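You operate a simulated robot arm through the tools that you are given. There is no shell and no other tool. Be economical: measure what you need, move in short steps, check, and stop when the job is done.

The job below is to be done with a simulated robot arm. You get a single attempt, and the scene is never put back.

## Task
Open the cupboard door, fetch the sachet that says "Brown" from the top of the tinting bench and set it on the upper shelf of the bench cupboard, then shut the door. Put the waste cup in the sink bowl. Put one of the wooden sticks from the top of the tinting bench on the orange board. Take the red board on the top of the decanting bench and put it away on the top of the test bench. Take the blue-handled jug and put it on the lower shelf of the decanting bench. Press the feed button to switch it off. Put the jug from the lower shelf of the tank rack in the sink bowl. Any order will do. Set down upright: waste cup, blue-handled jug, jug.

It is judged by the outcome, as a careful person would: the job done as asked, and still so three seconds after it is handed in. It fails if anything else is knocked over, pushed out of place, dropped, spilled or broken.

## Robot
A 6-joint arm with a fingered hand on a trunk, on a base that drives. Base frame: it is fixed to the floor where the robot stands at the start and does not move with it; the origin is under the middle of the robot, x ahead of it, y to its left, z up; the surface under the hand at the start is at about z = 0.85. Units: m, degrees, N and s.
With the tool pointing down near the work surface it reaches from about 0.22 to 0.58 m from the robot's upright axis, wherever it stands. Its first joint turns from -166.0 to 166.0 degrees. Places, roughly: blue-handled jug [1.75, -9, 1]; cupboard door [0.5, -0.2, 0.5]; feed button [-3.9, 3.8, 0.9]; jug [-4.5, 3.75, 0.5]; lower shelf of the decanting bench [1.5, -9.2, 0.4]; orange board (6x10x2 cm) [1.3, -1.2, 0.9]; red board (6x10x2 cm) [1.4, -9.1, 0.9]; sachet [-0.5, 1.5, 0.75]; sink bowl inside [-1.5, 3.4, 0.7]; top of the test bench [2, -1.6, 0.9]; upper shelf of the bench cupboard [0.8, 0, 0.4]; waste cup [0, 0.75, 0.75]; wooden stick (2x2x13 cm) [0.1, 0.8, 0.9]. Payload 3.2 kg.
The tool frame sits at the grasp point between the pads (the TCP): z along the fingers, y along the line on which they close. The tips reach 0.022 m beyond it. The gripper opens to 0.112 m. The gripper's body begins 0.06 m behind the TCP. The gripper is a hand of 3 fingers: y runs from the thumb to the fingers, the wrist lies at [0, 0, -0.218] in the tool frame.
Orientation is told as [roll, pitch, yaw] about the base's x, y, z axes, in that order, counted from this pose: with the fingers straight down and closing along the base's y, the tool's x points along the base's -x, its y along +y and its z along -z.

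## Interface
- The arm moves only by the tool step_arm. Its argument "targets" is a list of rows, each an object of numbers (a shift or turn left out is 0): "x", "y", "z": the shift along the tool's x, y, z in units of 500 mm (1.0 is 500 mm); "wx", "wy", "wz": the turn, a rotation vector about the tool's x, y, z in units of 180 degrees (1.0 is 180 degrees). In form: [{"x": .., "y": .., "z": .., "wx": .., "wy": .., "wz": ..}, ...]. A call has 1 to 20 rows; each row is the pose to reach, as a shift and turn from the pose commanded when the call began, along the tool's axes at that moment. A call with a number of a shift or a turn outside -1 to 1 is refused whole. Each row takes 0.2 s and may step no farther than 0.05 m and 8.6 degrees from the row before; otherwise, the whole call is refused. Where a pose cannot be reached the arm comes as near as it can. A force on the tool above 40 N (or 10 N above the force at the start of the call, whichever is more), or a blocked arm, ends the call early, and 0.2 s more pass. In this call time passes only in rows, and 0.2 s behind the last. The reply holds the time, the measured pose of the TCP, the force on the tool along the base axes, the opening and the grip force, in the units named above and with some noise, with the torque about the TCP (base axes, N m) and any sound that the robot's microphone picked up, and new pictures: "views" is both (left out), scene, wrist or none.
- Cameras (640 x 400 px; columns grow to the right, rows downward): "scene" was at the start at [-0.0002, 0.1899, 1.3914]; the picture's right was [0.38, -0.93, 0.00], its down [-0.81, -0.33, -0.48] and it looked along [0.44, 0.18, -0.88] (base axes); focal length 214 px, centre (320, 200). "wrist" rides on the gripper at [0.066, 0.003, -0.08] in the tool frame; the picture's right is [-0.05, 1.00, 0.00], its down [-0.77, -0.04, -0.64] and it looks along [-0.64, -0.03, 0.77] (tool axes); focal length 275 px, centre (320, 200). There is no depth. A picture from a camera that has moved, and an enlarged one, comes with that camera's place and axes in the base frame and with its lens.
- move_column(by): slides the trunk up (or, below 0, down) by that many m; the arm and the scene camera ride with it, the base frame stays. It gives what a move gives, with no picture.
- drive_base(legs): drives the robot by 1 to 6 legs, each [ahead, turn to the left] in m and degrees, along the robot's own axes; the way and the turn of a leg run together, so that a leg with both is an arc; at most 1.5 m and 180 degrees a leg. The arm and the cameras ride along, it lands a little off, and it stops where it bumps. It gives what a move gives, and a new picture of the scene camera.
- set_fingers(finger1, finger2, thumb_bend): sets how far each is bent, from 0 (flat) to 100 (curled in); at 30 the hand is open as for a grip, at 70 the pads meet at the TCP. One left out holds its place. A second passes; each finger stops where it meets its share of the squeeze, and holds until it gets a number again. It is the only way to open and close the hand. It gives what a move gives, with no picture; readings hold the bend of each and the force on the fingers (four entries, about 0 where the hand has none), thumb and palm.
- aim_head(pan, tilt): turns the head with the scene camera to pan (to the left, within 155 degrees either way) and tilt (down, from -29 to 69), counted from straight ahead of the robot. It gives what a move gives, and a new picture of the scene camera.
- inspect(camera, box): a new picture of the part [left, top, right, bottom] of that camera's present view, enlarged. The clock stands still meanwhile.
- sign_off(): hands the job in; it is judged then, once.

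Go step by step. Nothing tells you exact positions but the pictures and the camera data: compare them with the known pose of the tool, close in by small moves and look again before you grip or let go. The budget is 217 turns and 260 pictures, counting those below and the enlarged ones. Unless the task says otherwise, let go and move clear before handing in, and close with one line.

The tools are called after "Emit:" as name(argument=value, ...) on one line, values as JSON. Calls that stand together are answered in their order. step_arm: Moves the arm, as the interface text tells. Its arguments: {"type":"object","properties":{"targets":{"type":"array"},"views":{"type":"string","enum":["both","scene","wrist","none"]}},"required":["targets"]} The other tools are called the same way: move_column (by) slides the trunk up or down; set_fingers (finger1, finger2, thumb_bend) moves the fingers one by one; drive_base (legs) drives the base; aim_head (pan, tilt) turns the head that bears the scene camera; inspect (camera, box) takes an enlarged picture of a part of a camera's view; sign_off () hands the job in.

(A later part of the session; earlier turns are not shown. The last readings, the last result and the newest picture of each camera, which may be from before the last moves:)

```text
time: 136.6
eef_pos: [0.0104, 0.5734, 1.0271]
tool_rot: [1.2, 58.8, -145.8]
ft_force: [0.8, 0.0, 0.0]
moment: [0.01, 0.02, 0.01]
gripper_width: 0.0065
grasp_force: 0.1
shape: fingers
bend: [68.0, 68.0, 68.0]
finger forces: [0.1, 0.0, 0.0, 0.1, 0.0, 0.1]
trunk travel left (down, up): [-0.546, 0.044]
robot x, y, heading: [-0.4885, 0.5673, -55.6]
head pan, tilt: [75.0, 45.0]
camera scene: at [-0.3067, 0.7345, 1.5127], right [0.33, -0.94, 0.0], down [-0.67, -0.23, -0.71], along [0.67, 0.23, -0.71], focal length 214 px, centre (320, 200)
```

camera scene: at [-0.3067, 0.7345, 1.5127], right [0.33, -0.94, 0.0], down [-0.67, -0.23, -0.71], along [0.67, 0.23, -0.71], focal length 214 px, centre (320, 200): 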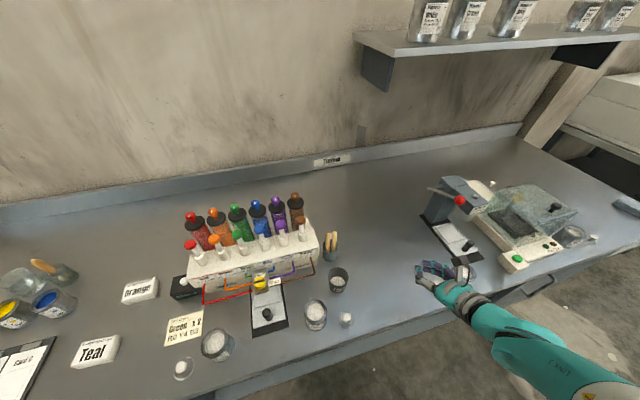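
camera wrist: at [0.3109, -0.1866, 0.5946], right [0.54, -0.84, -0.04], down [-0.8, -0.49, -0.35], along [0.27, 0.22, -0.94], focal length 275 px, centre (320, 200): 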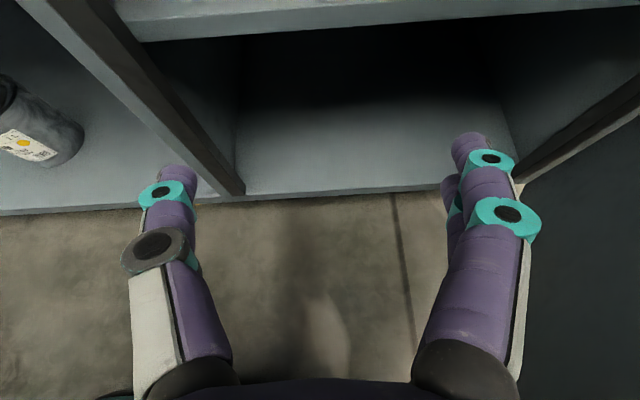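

The waste cup is at about (-0.022,0.779), in front of the stick cup. Open the hand, pitch to ~50° and hover over it.

Emit:
set_fingers(finger1=28, finger2=28, thumb_bend=28)

Emit:
step_arm(targets=[{"x": 0.013, "y": -0.074, "z": 0.006, "wy": -0.021}, {"x": 0.026, "y": -0.149, "z": 0.012, "wy": -0.042}, {"x": 0.039, "y": -0.223, "z": 0.018, "wy": -0.063}, {"x": 0.052, "y": -0.298, "z": 0.025, "wy": -0.084}, {"x": 0.065, "y": -0.372, "z": 0.031, "wy": -0.105}])

```text
time: 137.6
eef_pos: [0.0103, 0.5737, 1.0264]
tool_rot: [1.1, 58.8, -145.9]
ft_force: [-0.3, 0.5, 0.1]
moment: [0.0, 0.0, -0.05]
gripper_width: 0.1149
grasp_force: 0.1
shape: fingers
bend: [28.0, 28.0, 28.0]
finger forces: [0.1, 0.0, 0.1, 0.0, 0.0, 0.1]
trunk travel left (down, up): [-0.546, 0.044]
robot x, y, heading: [-0.4837, 0.5663, -55.6]
head pan, tilt: [75.0, 45.0]
```

```text
time: 138.8
eef_pos: [-0.0644, 0.7466, 1.0443]
tool_rot: [0.8, 40.0, -146.2]
ft_force: [0.0, -0.4, 0.5]
moment: [-0.02, 0.02, 0.01]
gripper_width: 0.115
grasp_force: 0.1
shape: fingers
bend: [28.0, 28.0, 28.0]
finger forces: [0.0, 0.1, 0.0, 0.0, 0.0, 0.0]
trunk travel left (down, up): [-0.546, 0.044]
robot x, y, heading: [-0.4847, 0.5651, -55.6]
head pan, tilt: [75.0, 45.0]
camera scene: at [-0.3067, 0.7347, 1.5126], right [0.33, -0.94, 0.0], down [-0.67, -0.23, -0.71], along [0.67, 0.23, -0.71], focal length 214 px, centre (320, 200)
camera wrist: at [-0.0616, 0.7446, 1.1489], right [0.52, -0.86, -0.02], down [-0.86, -0.52, -0.01], along [0.0, 0.02, -1.0], focal length 275 px, centre (320, 200)
```

scene: 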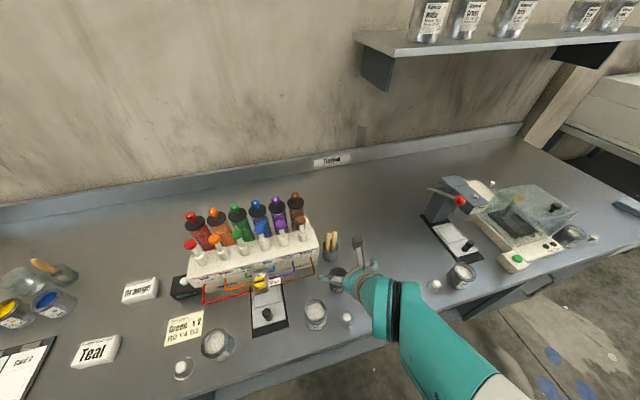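
wrist: 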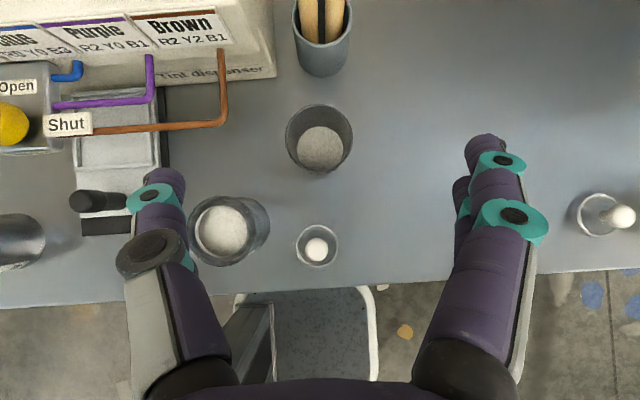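

Waste cup rim centre is about (-0.019,0.771), diameter ~5.5 cm. Close the fingers partly, steepen to 65° and come over it.

Emit:
set_fingers(finger1=40, finger2=40, thumb_bend=40)

Emit:
step_arm(targets=[{"x": 0.0, "y": 0.006, "z": 0.06, "wy": -0.042}, {"x": -0.008, "y": 0.012, "z": 0.12, "wy": -0.083}, {"x": -0.017, "y": 0.012, "z": 0.179, "wy": -0.083}])

```text
time: 139.8
eef_pos: [-0.0629, 0.7464, 1.0437]
tool_rot: [0.8, 39.9, -146.4]
ft_force: [0.4, -0.2, -0.6]
moment: [0.0, 0.05, -0.03]
gripper_width: 0.0846
grasp_force: 0.1
shape: fingers
bend: [40.0, 40.0, 40.0]
finger forces: [0.0, 0.0, 0.0, 0.0, 0.0, 0.0]
trunk travel left (down, up): [-0.546, 0.044]
robot x, y, heading: [-0.4881, 0.5618, -56.0]
head pan, tilt: [75.0, 45.0]
```

```text
time: 140.6
eef_pos: [-0.0189, 0.7684, 0.9703]
tool_rot: [0.6, 24.9, -146.5]
ft_force: [0.1, -0.7, -0.6]
moment: [-0.02, 0.0, 0.02]
gripper_width: 0.0844
grasp_force: 0.0
shape: fingers
bend: [40.0, 40.0, 40.0]
finger forces: [0.1, 0.0, 0.1, 0.1, 0.0, 0.1]
trunk travel left (down, up): [-0.546, 0.044]
robot x, y, heading: [-0.4838, 0.5621, -55.9]
head pan, tilt: [75.0, 45.0]
camera scene: at [-0.3064, 0.7344, 1.5126], right [0.33, -0.94, 0.0], down [-0.67, -0.23, -0.71], along [0.67, 0.23, -0.71], focal length 214 px, centre (320, 200)
camera wrist: at [0.0056, 0.7818, 1.072], right [0.51, -0.86, -0.01], down [-0.83, -0.5, 0.25], along [-0.22, -0.12, -0.97], focal length 275 px, centre (320, 200)
```

scene: 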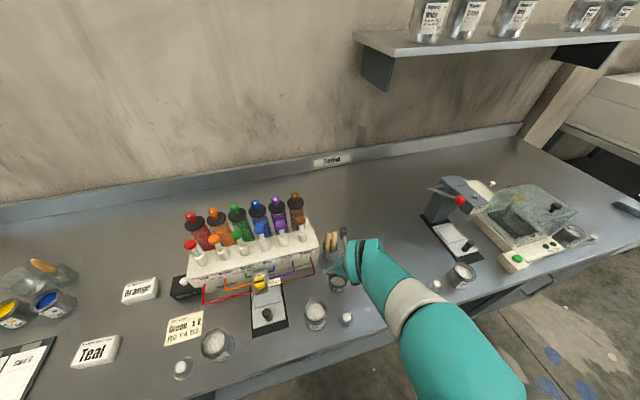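
wrist: 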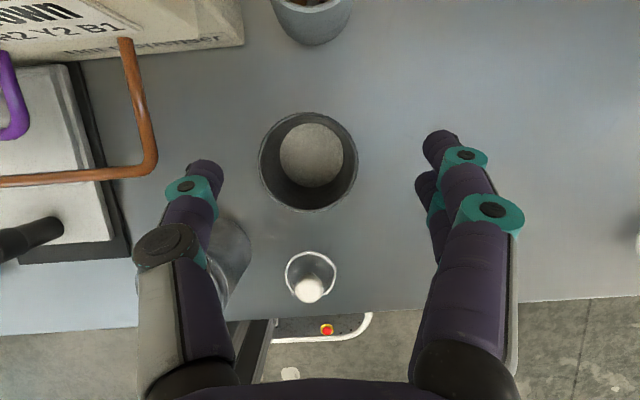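

Descend onto the cup with a small correction.

Emit:
step_arm(targets=[{"x": 0.0, "y": -0.012, "z": 0.03}, {"x": -0.02, "y": -0.012, "z": 0.09}, {"x": -0.04, "y": -0.012, "z": 0.142}], views="wrist")

Emit:
set_fingers(finger1=60, finger2=60, thumb_bend=60)

```text
time: 141.3
eef_pos: [-0.0117, 0.7786, 0.8966]
tool_rot: [0.7, 24.9, -146.6]
ft_force: [0.7, 0.0, 0.5]
moment: [-0.02, -0.01, 0.01]
gripper_width: 0.0846
grasp_force: 0.0
shape: fingers
bend: [40.0, 40.0, 40.0]
finger forces: [0.0, 0.0, 0.0, 0.1, 0.0, 0.0]
trunk travel left (down, up): [-0.546, 0.044]
robot x, y, heading: [-0.4873, 0.5666, -55.9]
head pan, tilt: [75.0, 45.0]
camera wrist: at [0.0117, 0.7911, 0.9988], right [0.51, -0.86, -0.01], down [-0.83, -0.5, 0.25], along [-0.22, -0.12, -0.97], focal length 275 px, centre (320, 200)
```

wrist: 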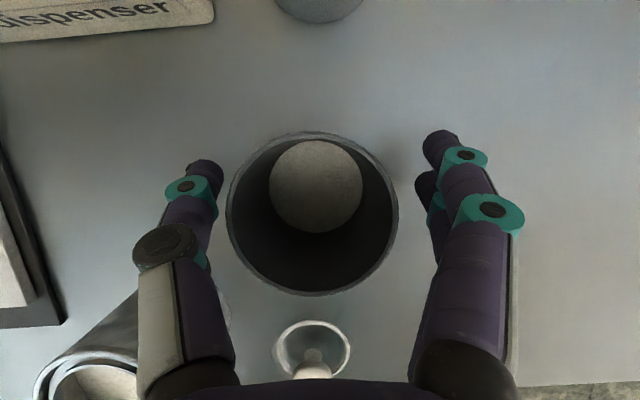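

```text
time: 142.3
eef_pos: [-0.0116, 0.7783, 0.8983]
tool_rot: [0.7, 25.0, -146.6]
ft_force: [0.4, 0.6, -0.1]
moment: [0.0, -0.01, -0.01]
gripper_width: 0.0377
grasp_force: 6.0
shape: fingers
bend: [58.0, 53.0, 57.0]
finger forces: [1.8, 4.1, 0.1, 0.0, 5.6, 0.0]
trunk travel left (down, up): [-0.546, 0.044]
robot x, y, heading: [-0.4884, 0.5658, -55.5]
head pan, tilt: [75.0, 45.0]
```

Emit:
step_arm(targets=[{"x": 0.02, "z": -0.04}])

```text
time: 142.8
eef_pos: [-0.0113, 0.7799, 0.9205]
tool_rot: [0.7, 25.0, -146.6]
ft_force: [-0.4, 0.4, 0.0]
moment: [-0.01, -0.03, 0.0]
gripper_width: 0.0379
grasp_force: 5.9
shape: fingers
bend: [58.0, 53.0, 57.0]
finger forces: [1.7, 4.1, 0.0, 0.0, 5.6, 0.1]
trunk travel left (down, up): [-0.546, 0.044]
robot x, y, heading: [-0.4889, 0.5678, -55.6]
head pan, tilt: [75.0, 45.0]
camera scene: at [-0.3068, 0.7342, 1.5127], right [0.33, -0.94, 0.0], down [-0.67, -0.23, -0.71], along [0.67, 0.23, -0.71], focal length 214 px, centre (320, 200)
camera wrist: at [0.012, 0.7921, 1.0217], right [0.51, -0.86, -0.01], down [-0.83, -0.5, 0.25], along [-0.22, -0.12, -0.97], focal length 275 px, centre (320, 200)
```

scene: 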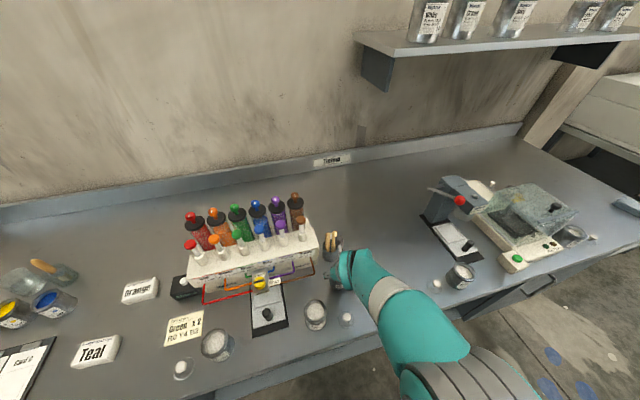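
wrist: 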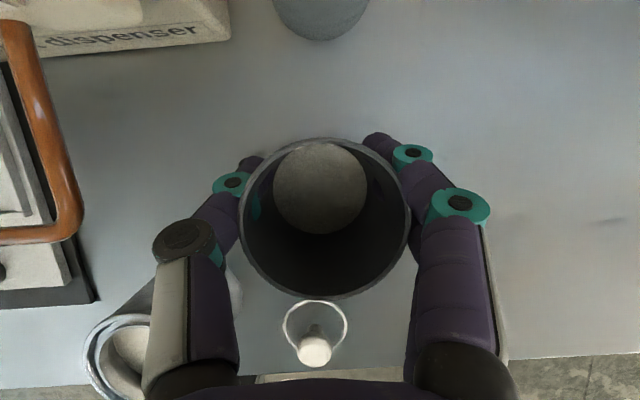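

The cup is lifted. Firm up the grip slightly and raise.

Emit:
set_fingers(finger1=63, finger2=63, thumb_bend=62)

Emit:
step_arm(targets=[{"x": 0.02, "z": -0.06}, {"x": 0.04, "z": -0.12}, {"x": 0.06, "z": -0.18}, {"x": 0.06, "z": -0.25}], views="wrist")

```text
time: 143.8
eef_pos: [-0.0111, 0.7785, 0.9186]
tool_rot: [0.7, 25.0, -146.7]
ft_force: [0.0, 0.3, -0.7]
moment: [0.03, -0.01, 0.02]
gripper_width: 0.036
grasp_force: 8.6
shape: fingers
bend: [60.0, 54.0, 58.0]
finger forces: [3.1, 5.3, 0.0, 0.0, 8.0, 0.1]
trunk travel left (down, up): [-0.546, 0.044]
robot x, y, heading: [-0.4884, 0.566, -56.0]
head pan, tilt: [75.0, 45.0]
```

```text
time: 144.8
eef_pos: [-0.0349, 0.7665, 1.0463]
tool_rot: [0.7, 25.1, -146.6]
ft_force: [0.3, 0.2, -0.6]
moment: [0.01, 0.02, 0.0]
gripper_width: 0.0355
grasp_force: 7.9
shape: fingers
bend: [60.0, 54.0, 58.0]
finger forces: [3.1, 5.2, 0.1, 0.0, 7.7, 0.1]
trunk travel left (down, up): [-0.546, 0.044]
robot x, y, heading: [-0.4887, 0.5643, -55.6]
head pan, tilt: [75.0, 45.0]
camera wrist: at [-0.011, 0.7786, 1.1485], right [0.51, -0.86, -0.01], down [-0.83, -0.5, 0.25], along [-0.22, -0.12, -0.97], focal length 275 px, centre (320, 200)
```

wrist: 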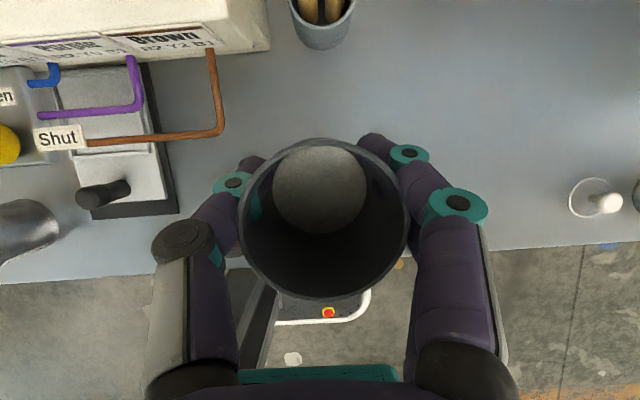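

Firm hold. Retract the cup off the bench to the robot's front-left.

Emit:
step_arm(targets=[{"x": -0.063, "y": 0.066, "z": -0.03}, {"x": -0.127, "y": 0.132, "z": -0.059}, {"x": -0.19, "y": 0.199, "z": -0.089}, {"x": -0.253, "y": 0.265, "z": -0.118}, {"x": -0.317, "y": 0.331, "z": -0.148}, {"x": -0.38, "y": 0.397, "z": -0.178}, {"x": -0.443, "y": 0.464, "z": -0.207}, {"x": -0.507, "y": 0.53, "z": -0.237}], views="wrist")

Emit:
aim_head(pan=130, tilt=25)

```text
time: 146.6
eef_pos: [-0.1214, 0.3908, 1.0498]
tool_rot: [0.7, 25.0, -146.7]
ft_force: [-0.6, -0.8, 0.0]
moment: [0.0, 0.02, -0.05]
gripper_width: 0.0349
grasp_force: 7.6
shape: fingers
bend: [60.0, 55.0, 58.0]
finger forces: [2.7, 5.3, 0.0, 0.0, 7.6, 0.1]
trunk travel left (down, up): [-0.546, 0.044]
robot x, y, heading: [-0.4871, 0.5603, -55.6]
head pan, tilt: [75.0, 45.0]
camera wrist: at [-0.0991, 0.4032, 1.1518], right [0.51, -0.86, -0.01], down [-0.83, -0.5, 0.25], along [-0.22, -0.12, -0.97], focal length 275 px, centre (320, 200)
```

wrist: 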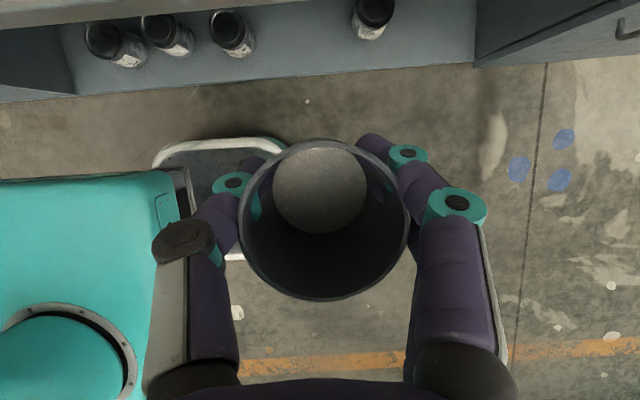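

```text
time: 147.8
eef_pos: [-0.1215, 0.392, 1.0503]
tool_rot: [0.6, 25.0, -146.6]
ft_force: [0.4, -0.2, -0.3]
moment: [0.0, 0.01, -0.01]
gripper_width: 0.0348
grasp_force: 7.6
shape: fingers
bend: [60.0, 55.0, 58.0]
finger forces: [2.8, 5.3, 0.0, 0.1, 7.6, 0.0]
trunk travel left (down, up): [-0.546, 0.044]
robot x, y, heading: [-0.4843, 0.5662, -55.7]
head pan, tilt: [130.0, 25.0]
camera scene: at [-0.3584, 0.796, 1.5432], right [0.96, -0.27, 0.0], down [-0.12, -0.41, -0.91], along [0.25, 0.87, -0.42], focal length 214 px, centre (320, 200)
```

scene: 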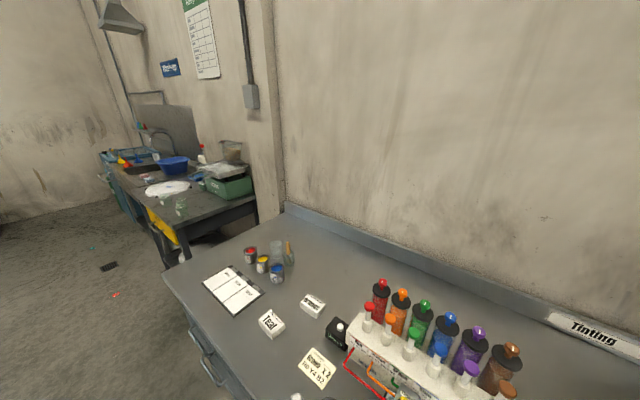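

Reverse along the benches to the sink.

Emit:
drive_base(legs=[[-1.5, -2], [-1.45, 0]])

Emit:
aim_head(pan=80, tilt=45)

```text
time: 162.0
eef_pos: [-1.6888, 2.8699, 1.0514]
tool_rot: [0.7, 24.9, -149.6]
ft_force: [-0.7, -0.5, -1.2]
moment: [0.03, -0.04, 0.0]
gripper_width: 0.0349
grasp_force: 8.1
shape: fingers
bend: [60.0, 55.0, 58.0]
finger forces: [2.7, 5.3, 0.0, 0.0, 7.6, 0.0]
trunk travel left (down, up): [-0.546, 0.044]
robot x, y, heading: [-2.0413, 3.0633, -58.6]
head pan, tilt: [130.0, 25.0]
camera scene: at [-1.9039, 3.2855, 1.5433], right [0.95, -0.32, 0.0], down [-0.14, -0.4, -0.91], along [0.29, 0.86, -0.42], focal length 214 px, centre (320, 200)
```

scene: 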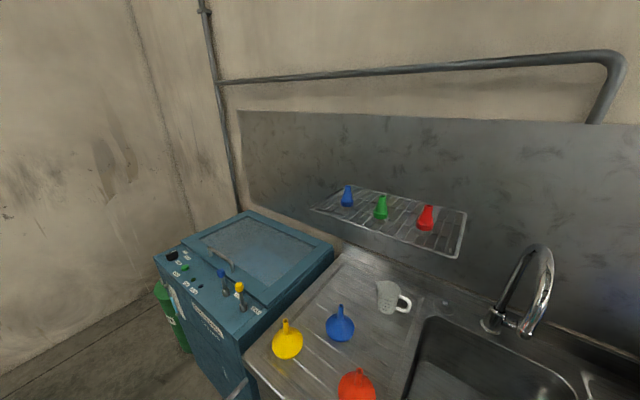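

```text
time: 163.2
eef_pos: [-1.6892, 2.8677, 1.0497]
tool_rot: [0.7, 25.0, -149.6]
ft_force: [0.2, 0.1, 0.1]
moment: [-0.01, -0.04, -0.04]
gripper_width: 0.0351
grasp_force: 7.8
shape: fingers
bend: [60.0, 55.0, 58.0]
finger forces: [2.6, 5.3, 0.0, 0.0, 7.6, 0.1]
trunk travel left (down, up): [-0.546, 0.044]
robot x, y, heading: [-2.0445, 3.0606, -58.7]
head pan, tilt: [80.0, 45.0]
camera scene: at [-1.8577, 3.2276, 1.5127], right [0.36, -0.93, 0.0], down [-0.66, -0.26, -0.71], along [0.66, 0.26, -0.71], focal length 214 px, centre (320, 200)
```

scene: 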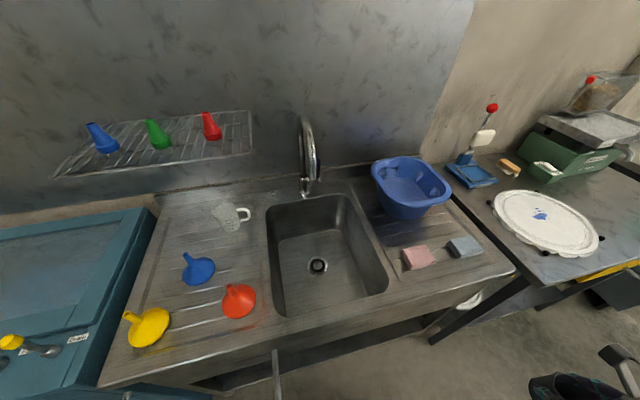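

Sink bowl spans about s −3.77…−3.45, n 0.54…0.98. I'll nudge the base ~8 cm closer to the sink.

Emit:
drive_base(legs=[[0, -8], [-0.4, 0], [0, 11.3], [0.4, 0]])

```text
time: 169.1
eef_pos: [-1.6095, 2.9172, 1.0499]
tool_rot: [0.7, 25.0, -146.8]
ft_force: [0.9, 0.6, -0.7]
moment: [-0.02, 0.0, -0.04]
gripper_width: 0.0346
grasp_force: 7.9
shape: fingers
bend: [60.0, 55.0, 58.0]
finger forces: [2.7, 5.3, 0.0, 0.1, 7.4, 0.0]
trunk travel left (down, up): [-0.546, 0.044]
robot x, y, heading: [-1.9752, 3.0923, -56.0]
head pan, tilt: [80.0, 45.0]
camera scene: at [-1.7951, 3.2669, 1.5127], right [0.41, -0.91, 0.0], down [-0.65, -0.29, -0.71], along [0.65, 0.29, -0.71], focal length 214 px, centre (320, 200)
```

scene: 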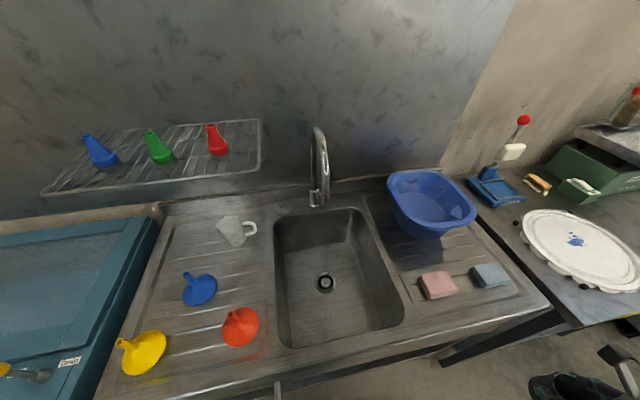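

Carry the cup over the bowl.

Emit:
step_arm(targets=[{"x": 0.073, "y": -0.053, "z": 0.034}, {"x": 0.147, "y": -0.105, "z": 0.068}, {"x": 0.22, "y": -0.158, "z": 0.103}, {"x": 0.293, "y": -0.211, "z": 0.137}, {"x": 0.367, "y": -0.263, "z": 0.171}, {"x": 0.44, "y": -0.316, "z": 0.205}, {"x": 0.513, "y": -0.369, "z": 0.24}, {"x": 0.587, "y": -0.421, "z": 0.274}, {"x": 0.66, "y": -0.474, "z": 0.308}])

```text
time: 171.1
eef_pos: [-1.4331, 3.3162, 1.0442]
tool_rot: [0.7, 25.0, -146.8]
ft_force: [-0.1, -0.2, -0.4]
moment: [0.01, 0.02, 0.01]
gripper_width: 0.0344
grasp_force: 7.4
shape: fingers
bend: [61.0, 55.0, 58.0]
finger forces: [2.4, 5.2, 0.0, 0.1, 7.4, 0.0]
trunk travel left (down, up): [-0.546, 0.044]
robot x, y, heading: [-1.9729, 3.0925, -55.7]
head pan, tilt: [80.0, 45.0]
camera scene: at [-1.7948, 3.2683, 1.5125], right [0.41, -0.91, 0.0], down [-0.65, -0.29, -0.71], along [0.65, 0.29, -0.71], focal length 214 px, centre (320, 200)
camera wrist: at [-1.4091, 3.3276, 1.1451], right [0.51, -0.86, -0.01], down [-0.83, -0.49, 0.25], along [-0.22, -0.12, -0.97], focal length 275 px, centre (320, 200)
```

scene: 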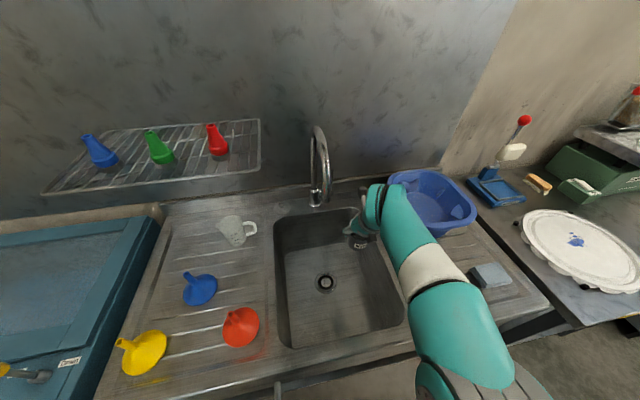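
wrist: 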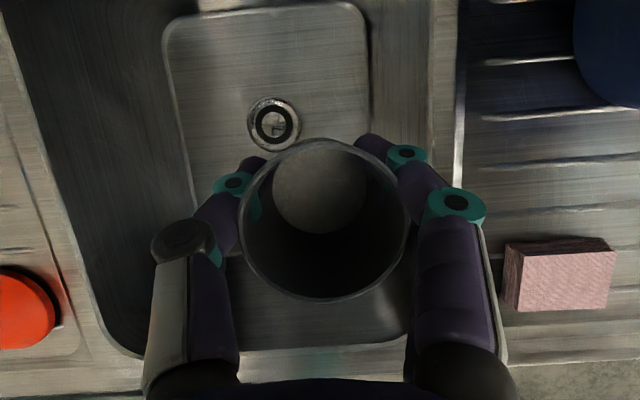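

Bowl floor is near z≈0.66. Lower with trunk then arm.

Emit:
move_column(by=-0.15)

Emit:
step_arm(targets=[{"x": -0.032, "z": 0.068}, {"x": -0.064, "z": 0.136}, {"x": -0.096, "z": 0.204}, {"x": -0.118, "z": 0.25}])

```text
time: 172.8
eef_pos: [-1.4334, 3.3133, 0.8953]
tool_rot: [0.7, 24.9, -146.8]
ft_force: [0.1, 0.0, -0.2]
moment: [0.05, -0.01, -0.05]
gripper_width: 0.0339
grasp_force: 7.6
shape: fingers
bend: [61.0, 55.0, 58.0]
finger forces: [2.5, 5.2, 0.0, 0.0, 7.3, 0.0]
trunk travel left (down, up): [-0.396, 0.194]
robot x, y, heading: [-1.9722, 3.0893, -56.0]
head pan, tilt: [80.0, 45.0]
```

```text
time: 173.8
eef_pos: [-1.4323, 3.314, 0.7565]
tool_rot: [0.7, 25.0, -146.9]
ft_force: [0.7, -0.4, 0.3]
moment: [0.02, -0.03, 0.04]
gripper_width: 0.0344
grasp_force: 7.4
shape: fingers
bend: [61.0, 55.0, 58.0]
finger forces: [2.4, 5.1, 0.0, 0.0, 7.1, 0.0]
trunk travel left (down, up): [-0.396, 0.194]
robot x, y, heading: [-1.9718, 3.0962, -55.9]
head pan, tilt: [80.0, 45.0]
camera scene: at [-1.7952, 3.2675, 1.3627], right [0.41, -0.91, 0.0], down [-0.65, -0.29, -0.71], along [0.65, 0.29, -0.71], focal length 214 px, centre (320, 200)
camera wrist: at [-1.4092, 3.3266, 0.8576], right [0.51, -0.86, -0.01], down [-0.83, -0.49, 0.25], along [-0.22, -0.12, -0.97], focal length 275 px, centre (320, 200)
```

scene: 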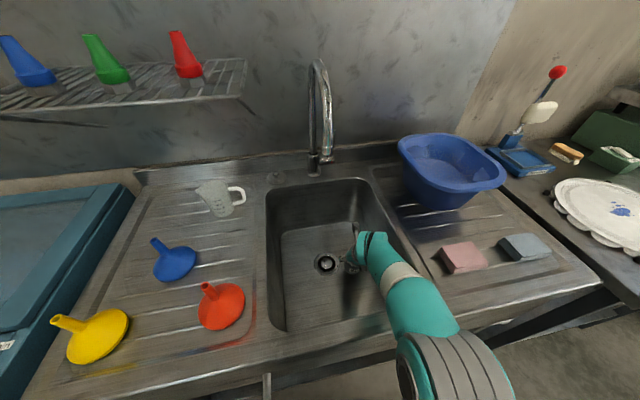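
wrist: 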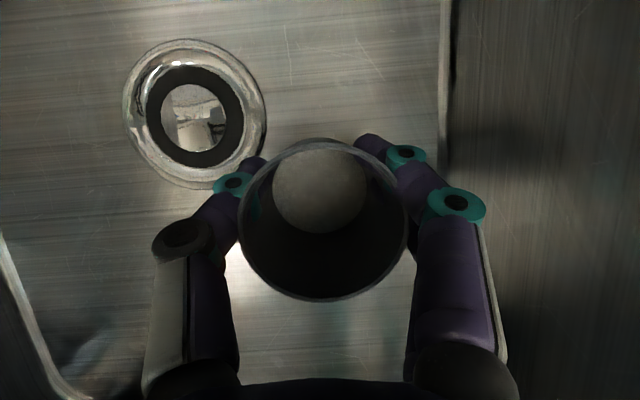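

Emit:
step_arm(targets=[{"x": -0.0085, "z": 0.018}, {"x": -0.017, "z": 0.036}, {"x": -0.021, "z": 0.045}, {"x": -0.0254, "z": 0.054}], views="wrist")

```text
time: 174.8
eef_pos: [-1.4336, 3.3125, 0.7264]
tool_rot: [0.8, 24.9, -146.8]
ft_force: [0.3, 0.2, -1.3]
moment: [0.0, 0.02, -0.02]
gripper_width: 0.0342
grasp_force: 6.9
shape: fingers
bend: [61.0, 55.0, 58.0]
finger forces: [2.4, 5.1, 0.1, 0.0, 7.1, 0.0]
trunk travel left (down, up): [-0.396, 0.194]
robot x, y, heading: [-1.9752, 3.0876, -55.9]
head pan, tilt: [80.0, 45.0]
camera wrist: at [-1.4094, 3.3247, 0.8279], right [0.51, -0.86, -0.01], down [-0.83, -0.49, 0.25], along [-0.22, -0.12, -0.97], focal length 275 px, centre (320, 200)
```

wrist: 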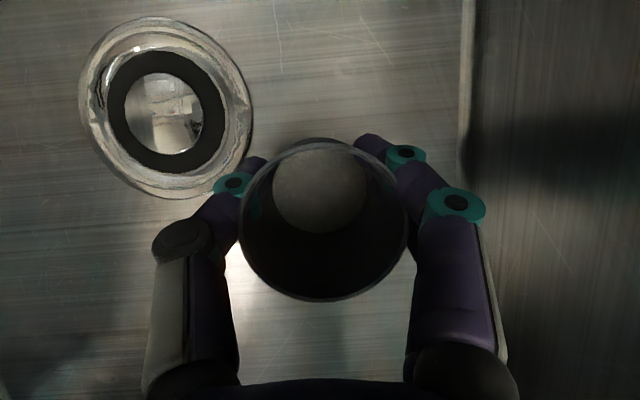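

Emit:
step_arm(targets=[{"x": -0.004, "z": 0.009}, {"x": -0.0085, "z": 0.018}], views="none")

Emit:
step_arm(targets=[{"x": -0.0025, "z": 0.0054}, {"x": -0.005, "z": 0.011}], views="wrist")

```text
time: 175.4
eef_pos: [-1.4316, 3.3127, 0.7172]
tool_rot: [0.7, 25.1, -146.8]
ft_force: [-0.3, 1.2, 7.3]
moment: [-0.09, -0.03, 0.0]
gripper_width: 0.0308
grasp_force: 7.4
shape: fingers
bend: [62.0, 56.0, 59.0]
finger forces: [1.1, 5.8, 0.0, 0.1, 7.2, 0.0]
trunk travel left (down, up): [-0.396, 0.194]
robot x, y, heading: [-1.9733, 3.0924, -55.9]
head pan, tilt: [80.0, 45.0]
```

```text
time: 176.1
eef_pos: [-1.4327, 3.3116, 0.7111]
tool_rot: [0.7, 24.9, -146.8]
ft_force: [0.1, 0.4, 6.2]
moment: [-0.02, -0.04, -0.01]
gripper_width: 0.0297
grasp_force: 6.2
shape: fingers
bend: [62.0, 57.0, 59.0]
finger forces: [0.8, 5.0, 0.0, 0.0, 6.5, 0.0]
trunk travel left (down, up): [-0.396, 0.194]
robot x, y, heading: [-1.9738, 3.0925, -55.9]
head pan, tilt: [80.0, 45.0]
camera wrist: at [-1.4094, 3.3239, 0.8126], right [0.51, -0.86, -0.01], down [-0.83, -0.49, 0.25], along [-0.22, -0.12, -0.97], focal length 275 px, centre (320, 200)
```

wrist: 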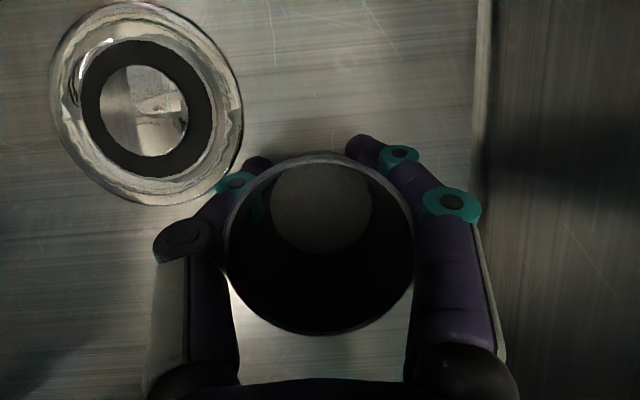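

The cup is on the bowl floor. Release and lift straight up.

Emit:
set_fingers(finger1=38, finger2=38, thumb_bend=38)

Emit:
step_arm(targets=[{"x": 0.03, "z": -0.06}, {"x": 0.06, "z": -0.125}, {"x": 0.09, "z": -0.19}, {"x": 0.12, "z": -0.255}, {"x": 0.15, "z": -0.32}])

```text
time: 177.1
eef_pos: [-1.432, 3.3128, 0.7105]
tool_rot: [0.7, 25.0, -146.8]
ft_force: [-0.1, -0.5, -0.4]
moment: [0.03, -0.02, 0.03]
gripper_width: 0.0889
grasp_force: 0.0
shape: fingers
bend: [38.0, 38.0, 38.0]
finger forces: [0.0, 0.0, 0.0, 0.1, 0.0, 0.0]
trunk travel left (down, up): [-0.396, 0.194]
robot x, y, heading: [-1.9735, 3.0924, -56.1]
head pan, tilt: [80.0, 45.0]
```

```text
time: 178.2
eef_pos: [-1.4341, 3.3112, 0.8887]
tool_rot: [0.6, 25.0, -146.7]
ft_force: [-0.4, -0.9, 0.2]
moment: [0.0, -0.02, -0.02]
gripper_width: 0.089
grasp_force: 0.1
shape: fingers
bend: [38.0, 38.0, 38.0]
finger forces: [0.1, 0.1, 0.0, 0.0, 0.1, 0.1]
trunk travel left (down, up): [-0.396, 0.194]
robot x, y, heading: [-1.9706, 3.0934, -56.0]
head pan, tilt: [80.0, 45.0]
camera scene: at [-1.7955, 3.2674, 1.3627], right [0.41, -0.91, 0.0], down [-0.65, -0.29, -0.71], along [0.65, 0.29, -0.71], focal length 214 px, centre (320, 200)
camera wrist: at [-1.4109, 3.3238, 0.99], right [0.51, -0.86, -0.01], down [-0.83, -0.49, 0.25], along [-0.22, -0.12, -0.97], focal length 275 px, centre (320, 200)
```

scene: 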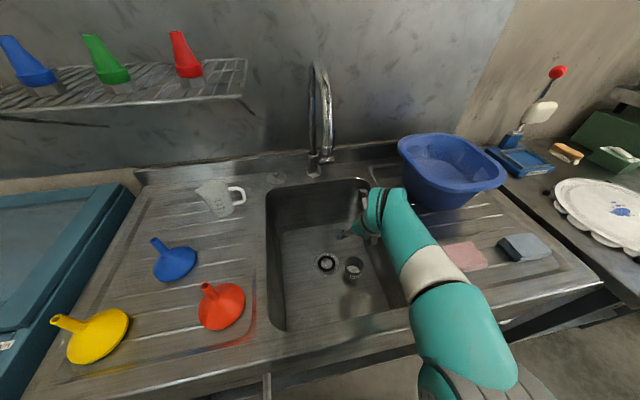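
wrist: 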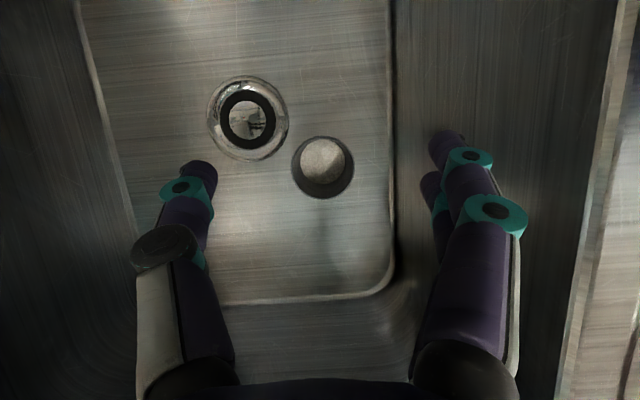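

Cup stands in the bowl. Raise, retract, then look toward the tank rack.

Emit:
move_column(by=0.18)

Emit:
step_arm(targets=[{"x": -0.073, "y": 0.053, "z": -0.034}, {"x": -0.147, "y": 0.105, "z": -0.068}, {"x": -0.22, "y": 0.158, "z": -0.103}, {"x": -0.293, "y": 0.211, "z": -0.137}, {"x": -0.367, "y": 0.263, "z": -0.171}, {"x": -0.44, "y": 0.316, "z": -0.205}, {"x": -0.513, "y": 0.369, "z": -0.24}, {"x": -0.587, "y": 0.421, "z": -0.274}, {"x": -0.66, "y": 0.474, "z": -0.308}], views="none")

Emit:
aim_head(pan=155, tilt=20)

Emit:
aim_head(pan=-145, tilt=25)

```text
time: 180.2
eef_pos: [-1.4339, 3.3117, 1.0679]
tool_rot: [0.7, 25.0, -146.9]
ft_force: [-0.5, 0.4, -0.5]
moment: [0.0, 0.0, 0.03]
gripper_width: 0.0889
grasp_force: 0.1
shape: fingers
bend: [38.0, 38.0, 38.0]
finger forces: [0.0, 0.0, 0.0, 0.0, 0.0, 0.0]
trunk travel left (down, up): [-0.576, 0.014]
robot x, y, heading: [-1.9722, 3.09, -55.9]
head pan, tilt: [80.0, 45.0]
```

```text
time: 182.2
eef_pos: [-1.6129, 2.9136, 1.0703]
tool_rot: [0.7, 25.0, -146.9]
ft_force: [0.3, -0.4, 0.3]
moment: [0.0, 0.0, 0.01]
gripper_width: 0.089
grasp_force: 0.0
shape: fingers
bend: [38.0, 38.0, 38.0]
finger forces: [0.1, 0.0, 0.1, 0.0, 0.0, 0.0]
trunk travel left (down, up): [-0.576, 0.014]
robot x, y, heading: [-1.9754, 3.0954, -56.0]
head pan, tilt: [80.0, 45.0]
```

```text
time: 183.7
eef_pos: [-1.6117, 2.9134, 1.0707]
tool_rot: [0.7, 25.0, -146.7]
ft_force: [0.6, 0.1, -0.1]
moment: [-0.03, -0.01, -0.01]
gripper_width: 0.0888
grasp_force: 0.1
shape: fingers
bend: [38.0, 38.0, 38.0]
finger forces: [0.0, 0.0, 0.1, 0.0, 0.0, 0.0]
trunk travel left (down, up): [-0.576, 0.014]
robot x, y, heading: [-1.9729, 3.0923, -56.2]
head pan, tilt: [154.7, 20.0]
camera scene: at [-1.8838, 3.3263, 1.5813], right [0.99, 0.15, 0.0], down [0.05, -0.34, -0.94], along [-0.14, 0.93, -0.34], focal length 214 px, centre (320, 200)
```

scene: 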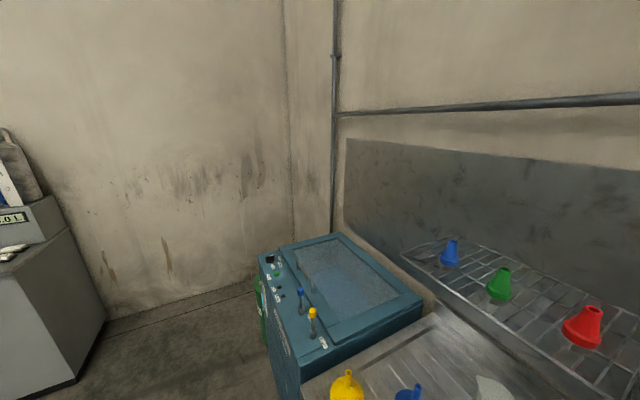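

```text
time: 187.8
eef_pos: [-1.6105, 2.9148, 1.0699]
tool_rot: [0.7, 25.0, -146.9]
ft_force: [0.1, -0.2, -0.5]
moment: [0.03, -0.02, -0.02]
gripper_width: 0.089
grasp_force: 0.0
shape: fingers
bend: [38.0, 38.0, 38.0]
finger forces: [0.0, 0.1, 0.1, 0.1, 0.0, 0.0]
trunk travel left (down, up): [-0.576, 0.014]
robot x, y, heading: [-1.9747, 3.0919, -56.0]
head pan, tilt: [-145.0, 25.0]
camera scene: at [-1.9558, 3.2672, 1.5733], right [0.36, 0.93, 0.0], down [0.39, -0.15, -0.91], along [-0.85, 0.32, -0.42], focal length 214 px, centre (320, 200)
```

scene: 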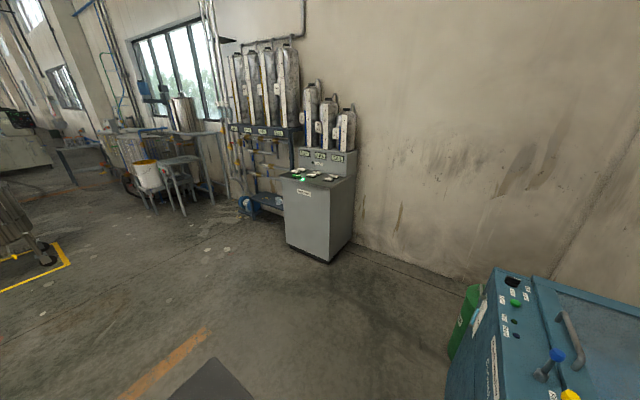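

The feed console (with a lit green button) and tank rack stand against the far wall. Zoom in.

Emit:
inspect(camera="scene", box=[220, 120, 380, 220])

```text
4.00 times, centred on (300, 170) of scene
camera zoom: at [-1.9558, 3.2672, 1.5733], right [0.36, 0.93, 0.0], down [0.39, -0.15, -0.91], along [-0.85, 0.32, -0.42], focal length 858 px, centre (400, 320)
```

zoom: 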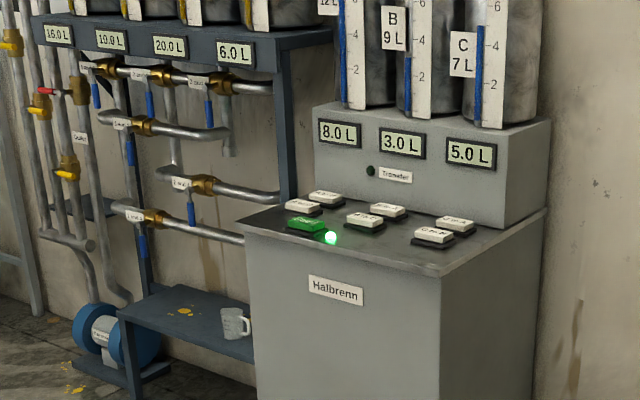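

The jug stands on the rack's lower shelf, just left of the console. Drive round to stand alongside them with the wall at my left.

Emit:
drive_base(legs=[[0, -90], [1.4, 0], [0, -87], [0.9, 0], [0, -88]])

Emit:
aim_head(pan=90, tilt=35)

```text
time: 191.7
eef_pos: [-2.1164, 2.7129, 1.0712]
tool_rot: [0.7, 24.9, 129.0]
ft_force: [-0.1, -0.1, 0.8]
moment: [-0.03, 0.0, 0.0]
gripper_width: 0.0889
grasp_force: 0.1
shape: fingers
bend: [38.0, 38.0, 38.0]
finger forces: [0.1, 0.0, 0.1, 0.0, 0.0, 0.0]
trunk travel left (down, up): [-0.576, 0.014]
robot x, y, heading: [-1.9723, 3.0901, -140.2]
head pan, tilt: [-145.0, 25.0]
stopped in leg 1: the robot was blocked; the commanded pose is now the measured one
camera scene: at [-1.7979, 3.0906, 1.5733], right [0.96, -0.26, 0.0], down [-0.11, -0.41, -0.91], along [0.24, 0.87, -0.42], focal length 214 px, centre (320, 200)
```

scene: 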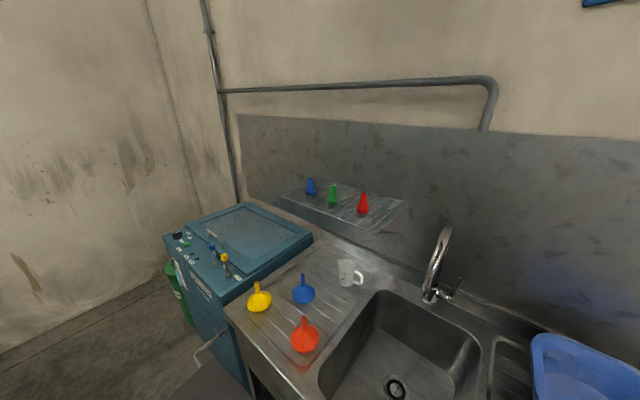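

```text
time: 195.0
eef_pos: [-2.1155, 2.7121, 1.0708]
tool_rot: [0.7, 24.9, 129.0]
ft_force: [0.4, -0.8, 0.2]
moment: [-0.03, 0.01, 0.01]
gripper_width: 0.0891
grasp_force: 0.1
shape: fingers
bend: [38.0, 38.0, 38.0]
finger forces: [0.0, 0.0, 0.0, 0.1, 0.1, 0.1]
trunk travel left (down, up): [-0.576, 0.014]
robot x, y, heading: [-1.9753, 3.0905, -140.3]
head pan, tilt: [90.0, 35.0]
camera scene: at [-1.7659, 2.934, 1.5575], right [-0.77, -0.64, 0.0], down [-0.37, 0.44, -0.82], along [0.52, -0.63, -0.57], focal length 214 px, centre (320, 200)
```

scene: 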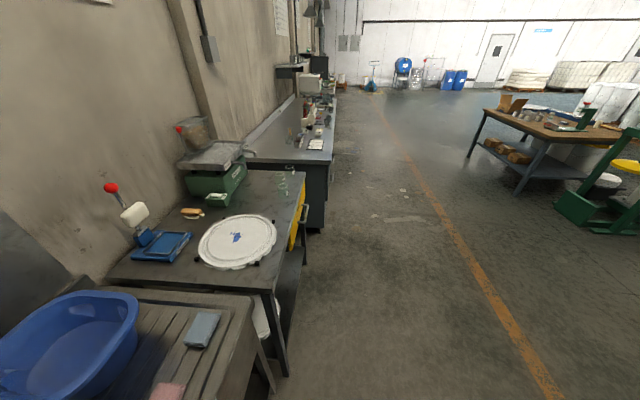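

The robot's rear touched the sink table when turning; drive straight out and go on.

Emit:
drive_base(legs=[[1.45, 0], [0, -93], [1.0, 0], [0, -88]])

Emit:
aim_head(pan=90, tilt=35)

```text
time: 214.7
eef_pos: [-3.5467, 3.3194, 1.0698]
tool_rot: [0.7, 25.0, -52.2]
ft_force: [0.0, -0.7, -0.1]
moment: [0.01, 0.01, 0.0]
gripper_width: 0.0891
grasp_force: 0.0
shape: fingers
bend: [38.0, 38.0, 38.0]
finger forces: [0.0, 0.1, 0.1, 0.0, 0.1, 0.0]
trunk travel left (down, up): [-0.576, 0.014]
robot x, y, heading: [-3.6992, 2.9432, 38.5]
head pan, tilt: [90.0, 35.0]
camera scene: at [-3.9019, 3.104, 1.5575], right [0.78, 0.62, 0.0], down [0.36, -0.45, -0.82], along [-0.51, 0.64, -0.57], focal length 214 px, centre (320, 200)
```

scene: 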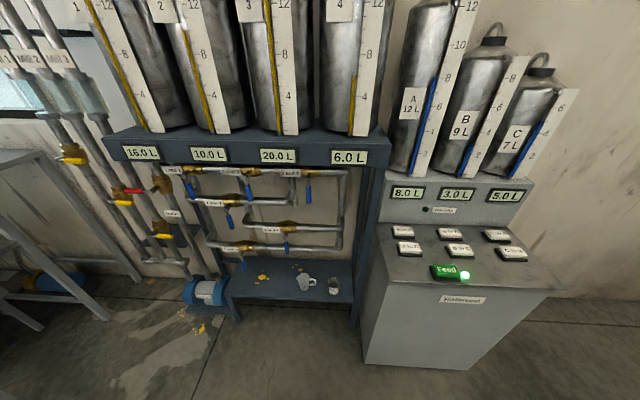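

```text
time: 215.3
eef_pos: [-3.5473, 3.3183, 1.07]
tool_rot: [0.7, 24.9, -52.4]
ft_force: [0.4, -0.1, -0.5]
moment: [0.01, -0.01, -0.02]
gripper_width: 0.0888
grasp_force: 0.1
shape: fingers
bend: [38.0, 38.0, 38.0]
finger forces: [0.0, 0.0, 0.0, 0.0, 0.0, 0.0]
trunk travel left (down, up): [-0.576, 0.014]
robot x, y, heading: [-3.6979, 2.9442, 38.4]
head pan, tilt: [90.0, 35.0]
camera scene: at [-3.902, 3.104, 1.5575], right [0.78, 0.62, 0.0], down [0.36, -0.45, -0.82], along [-0.51, 0.64, -0.57], focal length 214 px, centre (320, 200)
```

scene: 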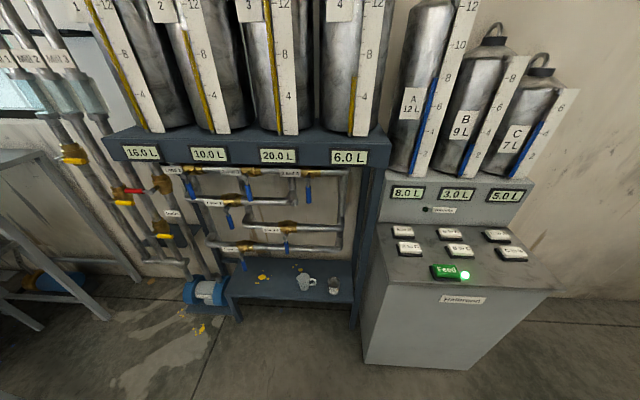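

The green "Feed" button is at about (-3.84,3.80,0.88) and the jug on the rack shelf about (-4.45,3.65). Move the base ~0.3 m nearer the wall.

Emit:
drive_base(legs=[[0, 39], [0.43, 0], [0, -42], [-0.25, 0]])

Emit:
aim_head(pan=70, tilt=45)

```text
time: 223.2
eef_pos: [-3.6432, 3.5872, 1.0709]
tool_rot: [0.7, 24.9, -55.2]
ft_force: [-0.2, 0.9, 0.5]
moment: [-0.01, 0.02, 0.0]
gripper_width: 0.0887
grasp_force: 0.1
shape: fingers
bend: [38.0, 38.0, 38.0]
finger forces: [0.0, 0.0, 0.0, 0.0, 0.0, 0.0]
trunk travel left (down, up): [-0.576, 0.014]
robot x, y, heading: [-3.813, 3.2203, 35.5]
head pan, tilt: [90.0, 35.0]
camera scene: at [-4.0086, 3.3912, 1.5575], right [0.81, 0.58, 0.0], down [0.33, -0.47, -0.82], along [-0.48, 0.67, -0.57], focal length 214 px, centre (320, 200)
```

scene: 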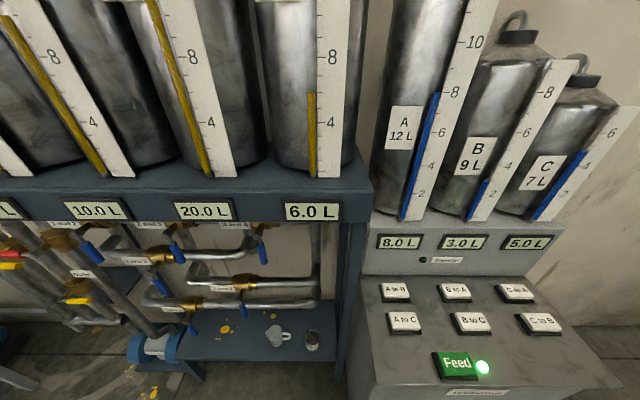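

```text
time: 224.0
eef_pos: [-3.6436, 3.5874, 1.0702]
tool_rot: [0.7, 25.0, -55.2]
ft_force: [-0.2, 0.7, -0.2]
moment: [0.01, 0.02, 0.01]
gripper_width: 0.0889
grasp_force: 0.0
shape: fingers
bend: [38.0, 38.0, 38.0]
finger forces: [0.0, 0.0, 0.1, 0.0, 0.0, 0.0]
trunk travel left (down, up): [-0.576, 0.014]
robot x, y, heading: [-3.8136, 3.2169, 35.6]
head pan, tilt: [70.0, 45.0]
camera scene: at [-3.9785, 3.3986, 1.5427], right [0.96, 0.27, 0.0], down [0.19, -0.68, -0.71], along [-0.19, 0.68, -0.71], focal length 214 px, centre (320, 200)
```

scene: 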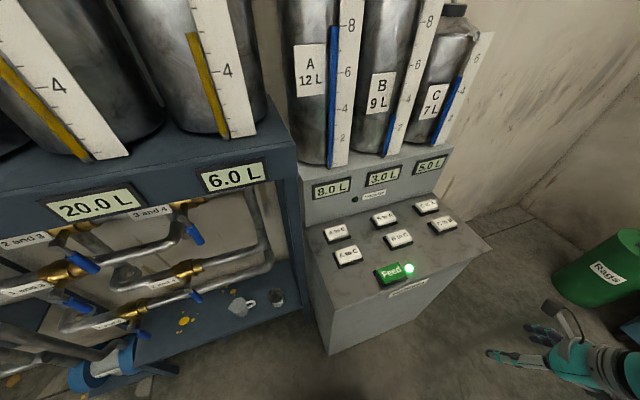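

Close the fingers and hover over the Feed button.

Emit:
set_fingers(finger1=70, finger2=70, thumb_bend=70)

Emit:
step_arm(targets=[{"x": 0.068, "y": -0.02, "z": 0.03}, {"x": 0.136, "y": -0.04, "z": 0.065}, {"x": 0.204, "y": -0.06, "z": 0.11}, {"x": 0.272, "y": -0.08, "z": 0.17}, {"x": 0.34, "y": -0.1, "z": 0.24}, {"x": 0.39, "y": -0.122, "z": 0.31}, {"x": 0.408, "y": -0.122, "z": 0.389}])

```text
time: 225.0
eef_pos: [-3.6415, 3.5877, 1.0708]
tool_rot: [0.7, 25.0, -55.2]
ft_force: [-0.4, 0.2, -0.1]
moment: [0.04, 0.02, 0.02]
gripper_width: 0.0027
grasp_force: 0.1
shape: fingers
bend: [70.0, 70.0, 70.0]
finger forces: [0.0, 0.1, 0.1, 0.1, 0.0, 0.0]
trunk travel left (down, up): [-0.576, 0.014]
robot x, y, heading: [-3.8112, 3.2215, 35.6]
head pan, tilt: [70.0, 45.0]
```

```text
time: 226.6
eef_pos: [-3.845, 3.7725, 0.9814]
tool_rot: [0.7, 24.9, -55.2]
ft_force: [-0.4, -0.5, 0.7]
moment: [0.01, -0.02, -0.01]
gripper_width: 0.0028
grasp_force: 0.1
shape: fingers
bend: [70.0, 70.0, 70.0]
finger forces: [0.0, 0.1, 0.1, 0.0, 0.0, 0.0]
trunk travel left (down, up): [-0.576, 0.014]
robot x, y, heading: [-3.8104, 3.2236, 35.8]
head pan, tilt: [70.0, 45.0]
camera scene: at [-3.9787, 3.3994, 1.5426], right [0.96, 0.27, 0.0], down [0.19, -0.68, -0.71], along [-0.19, 0.68, -0.71], focal length 214 px, centre (320, 200)
camera wrist: at [-3.8574, 3.7951, 1.0832], right [0.85, 0.53, -0.01], down [0.52, -0.82, 0.25], along [0.13, -0.22, -0.97], focal length 275 px, centre (320, 200)
```

scene: 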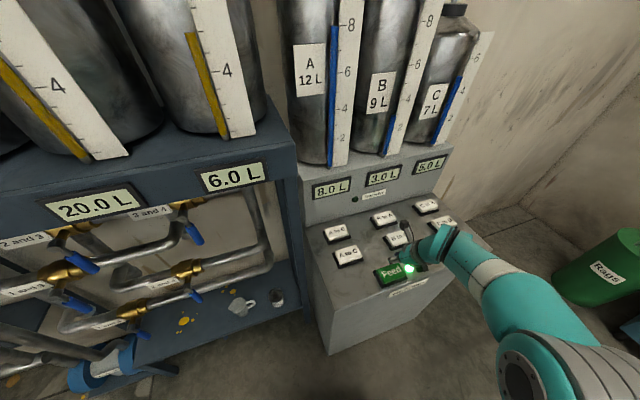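
wrist: 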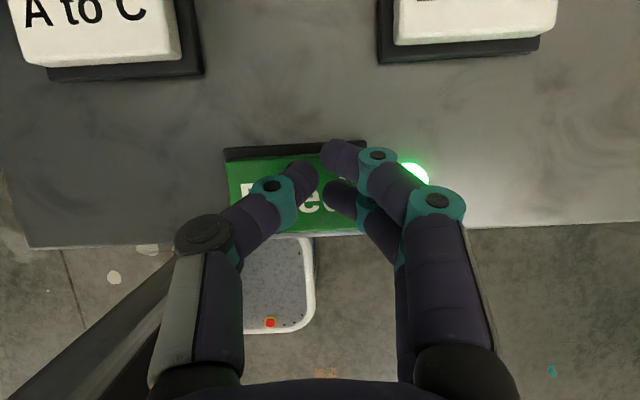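

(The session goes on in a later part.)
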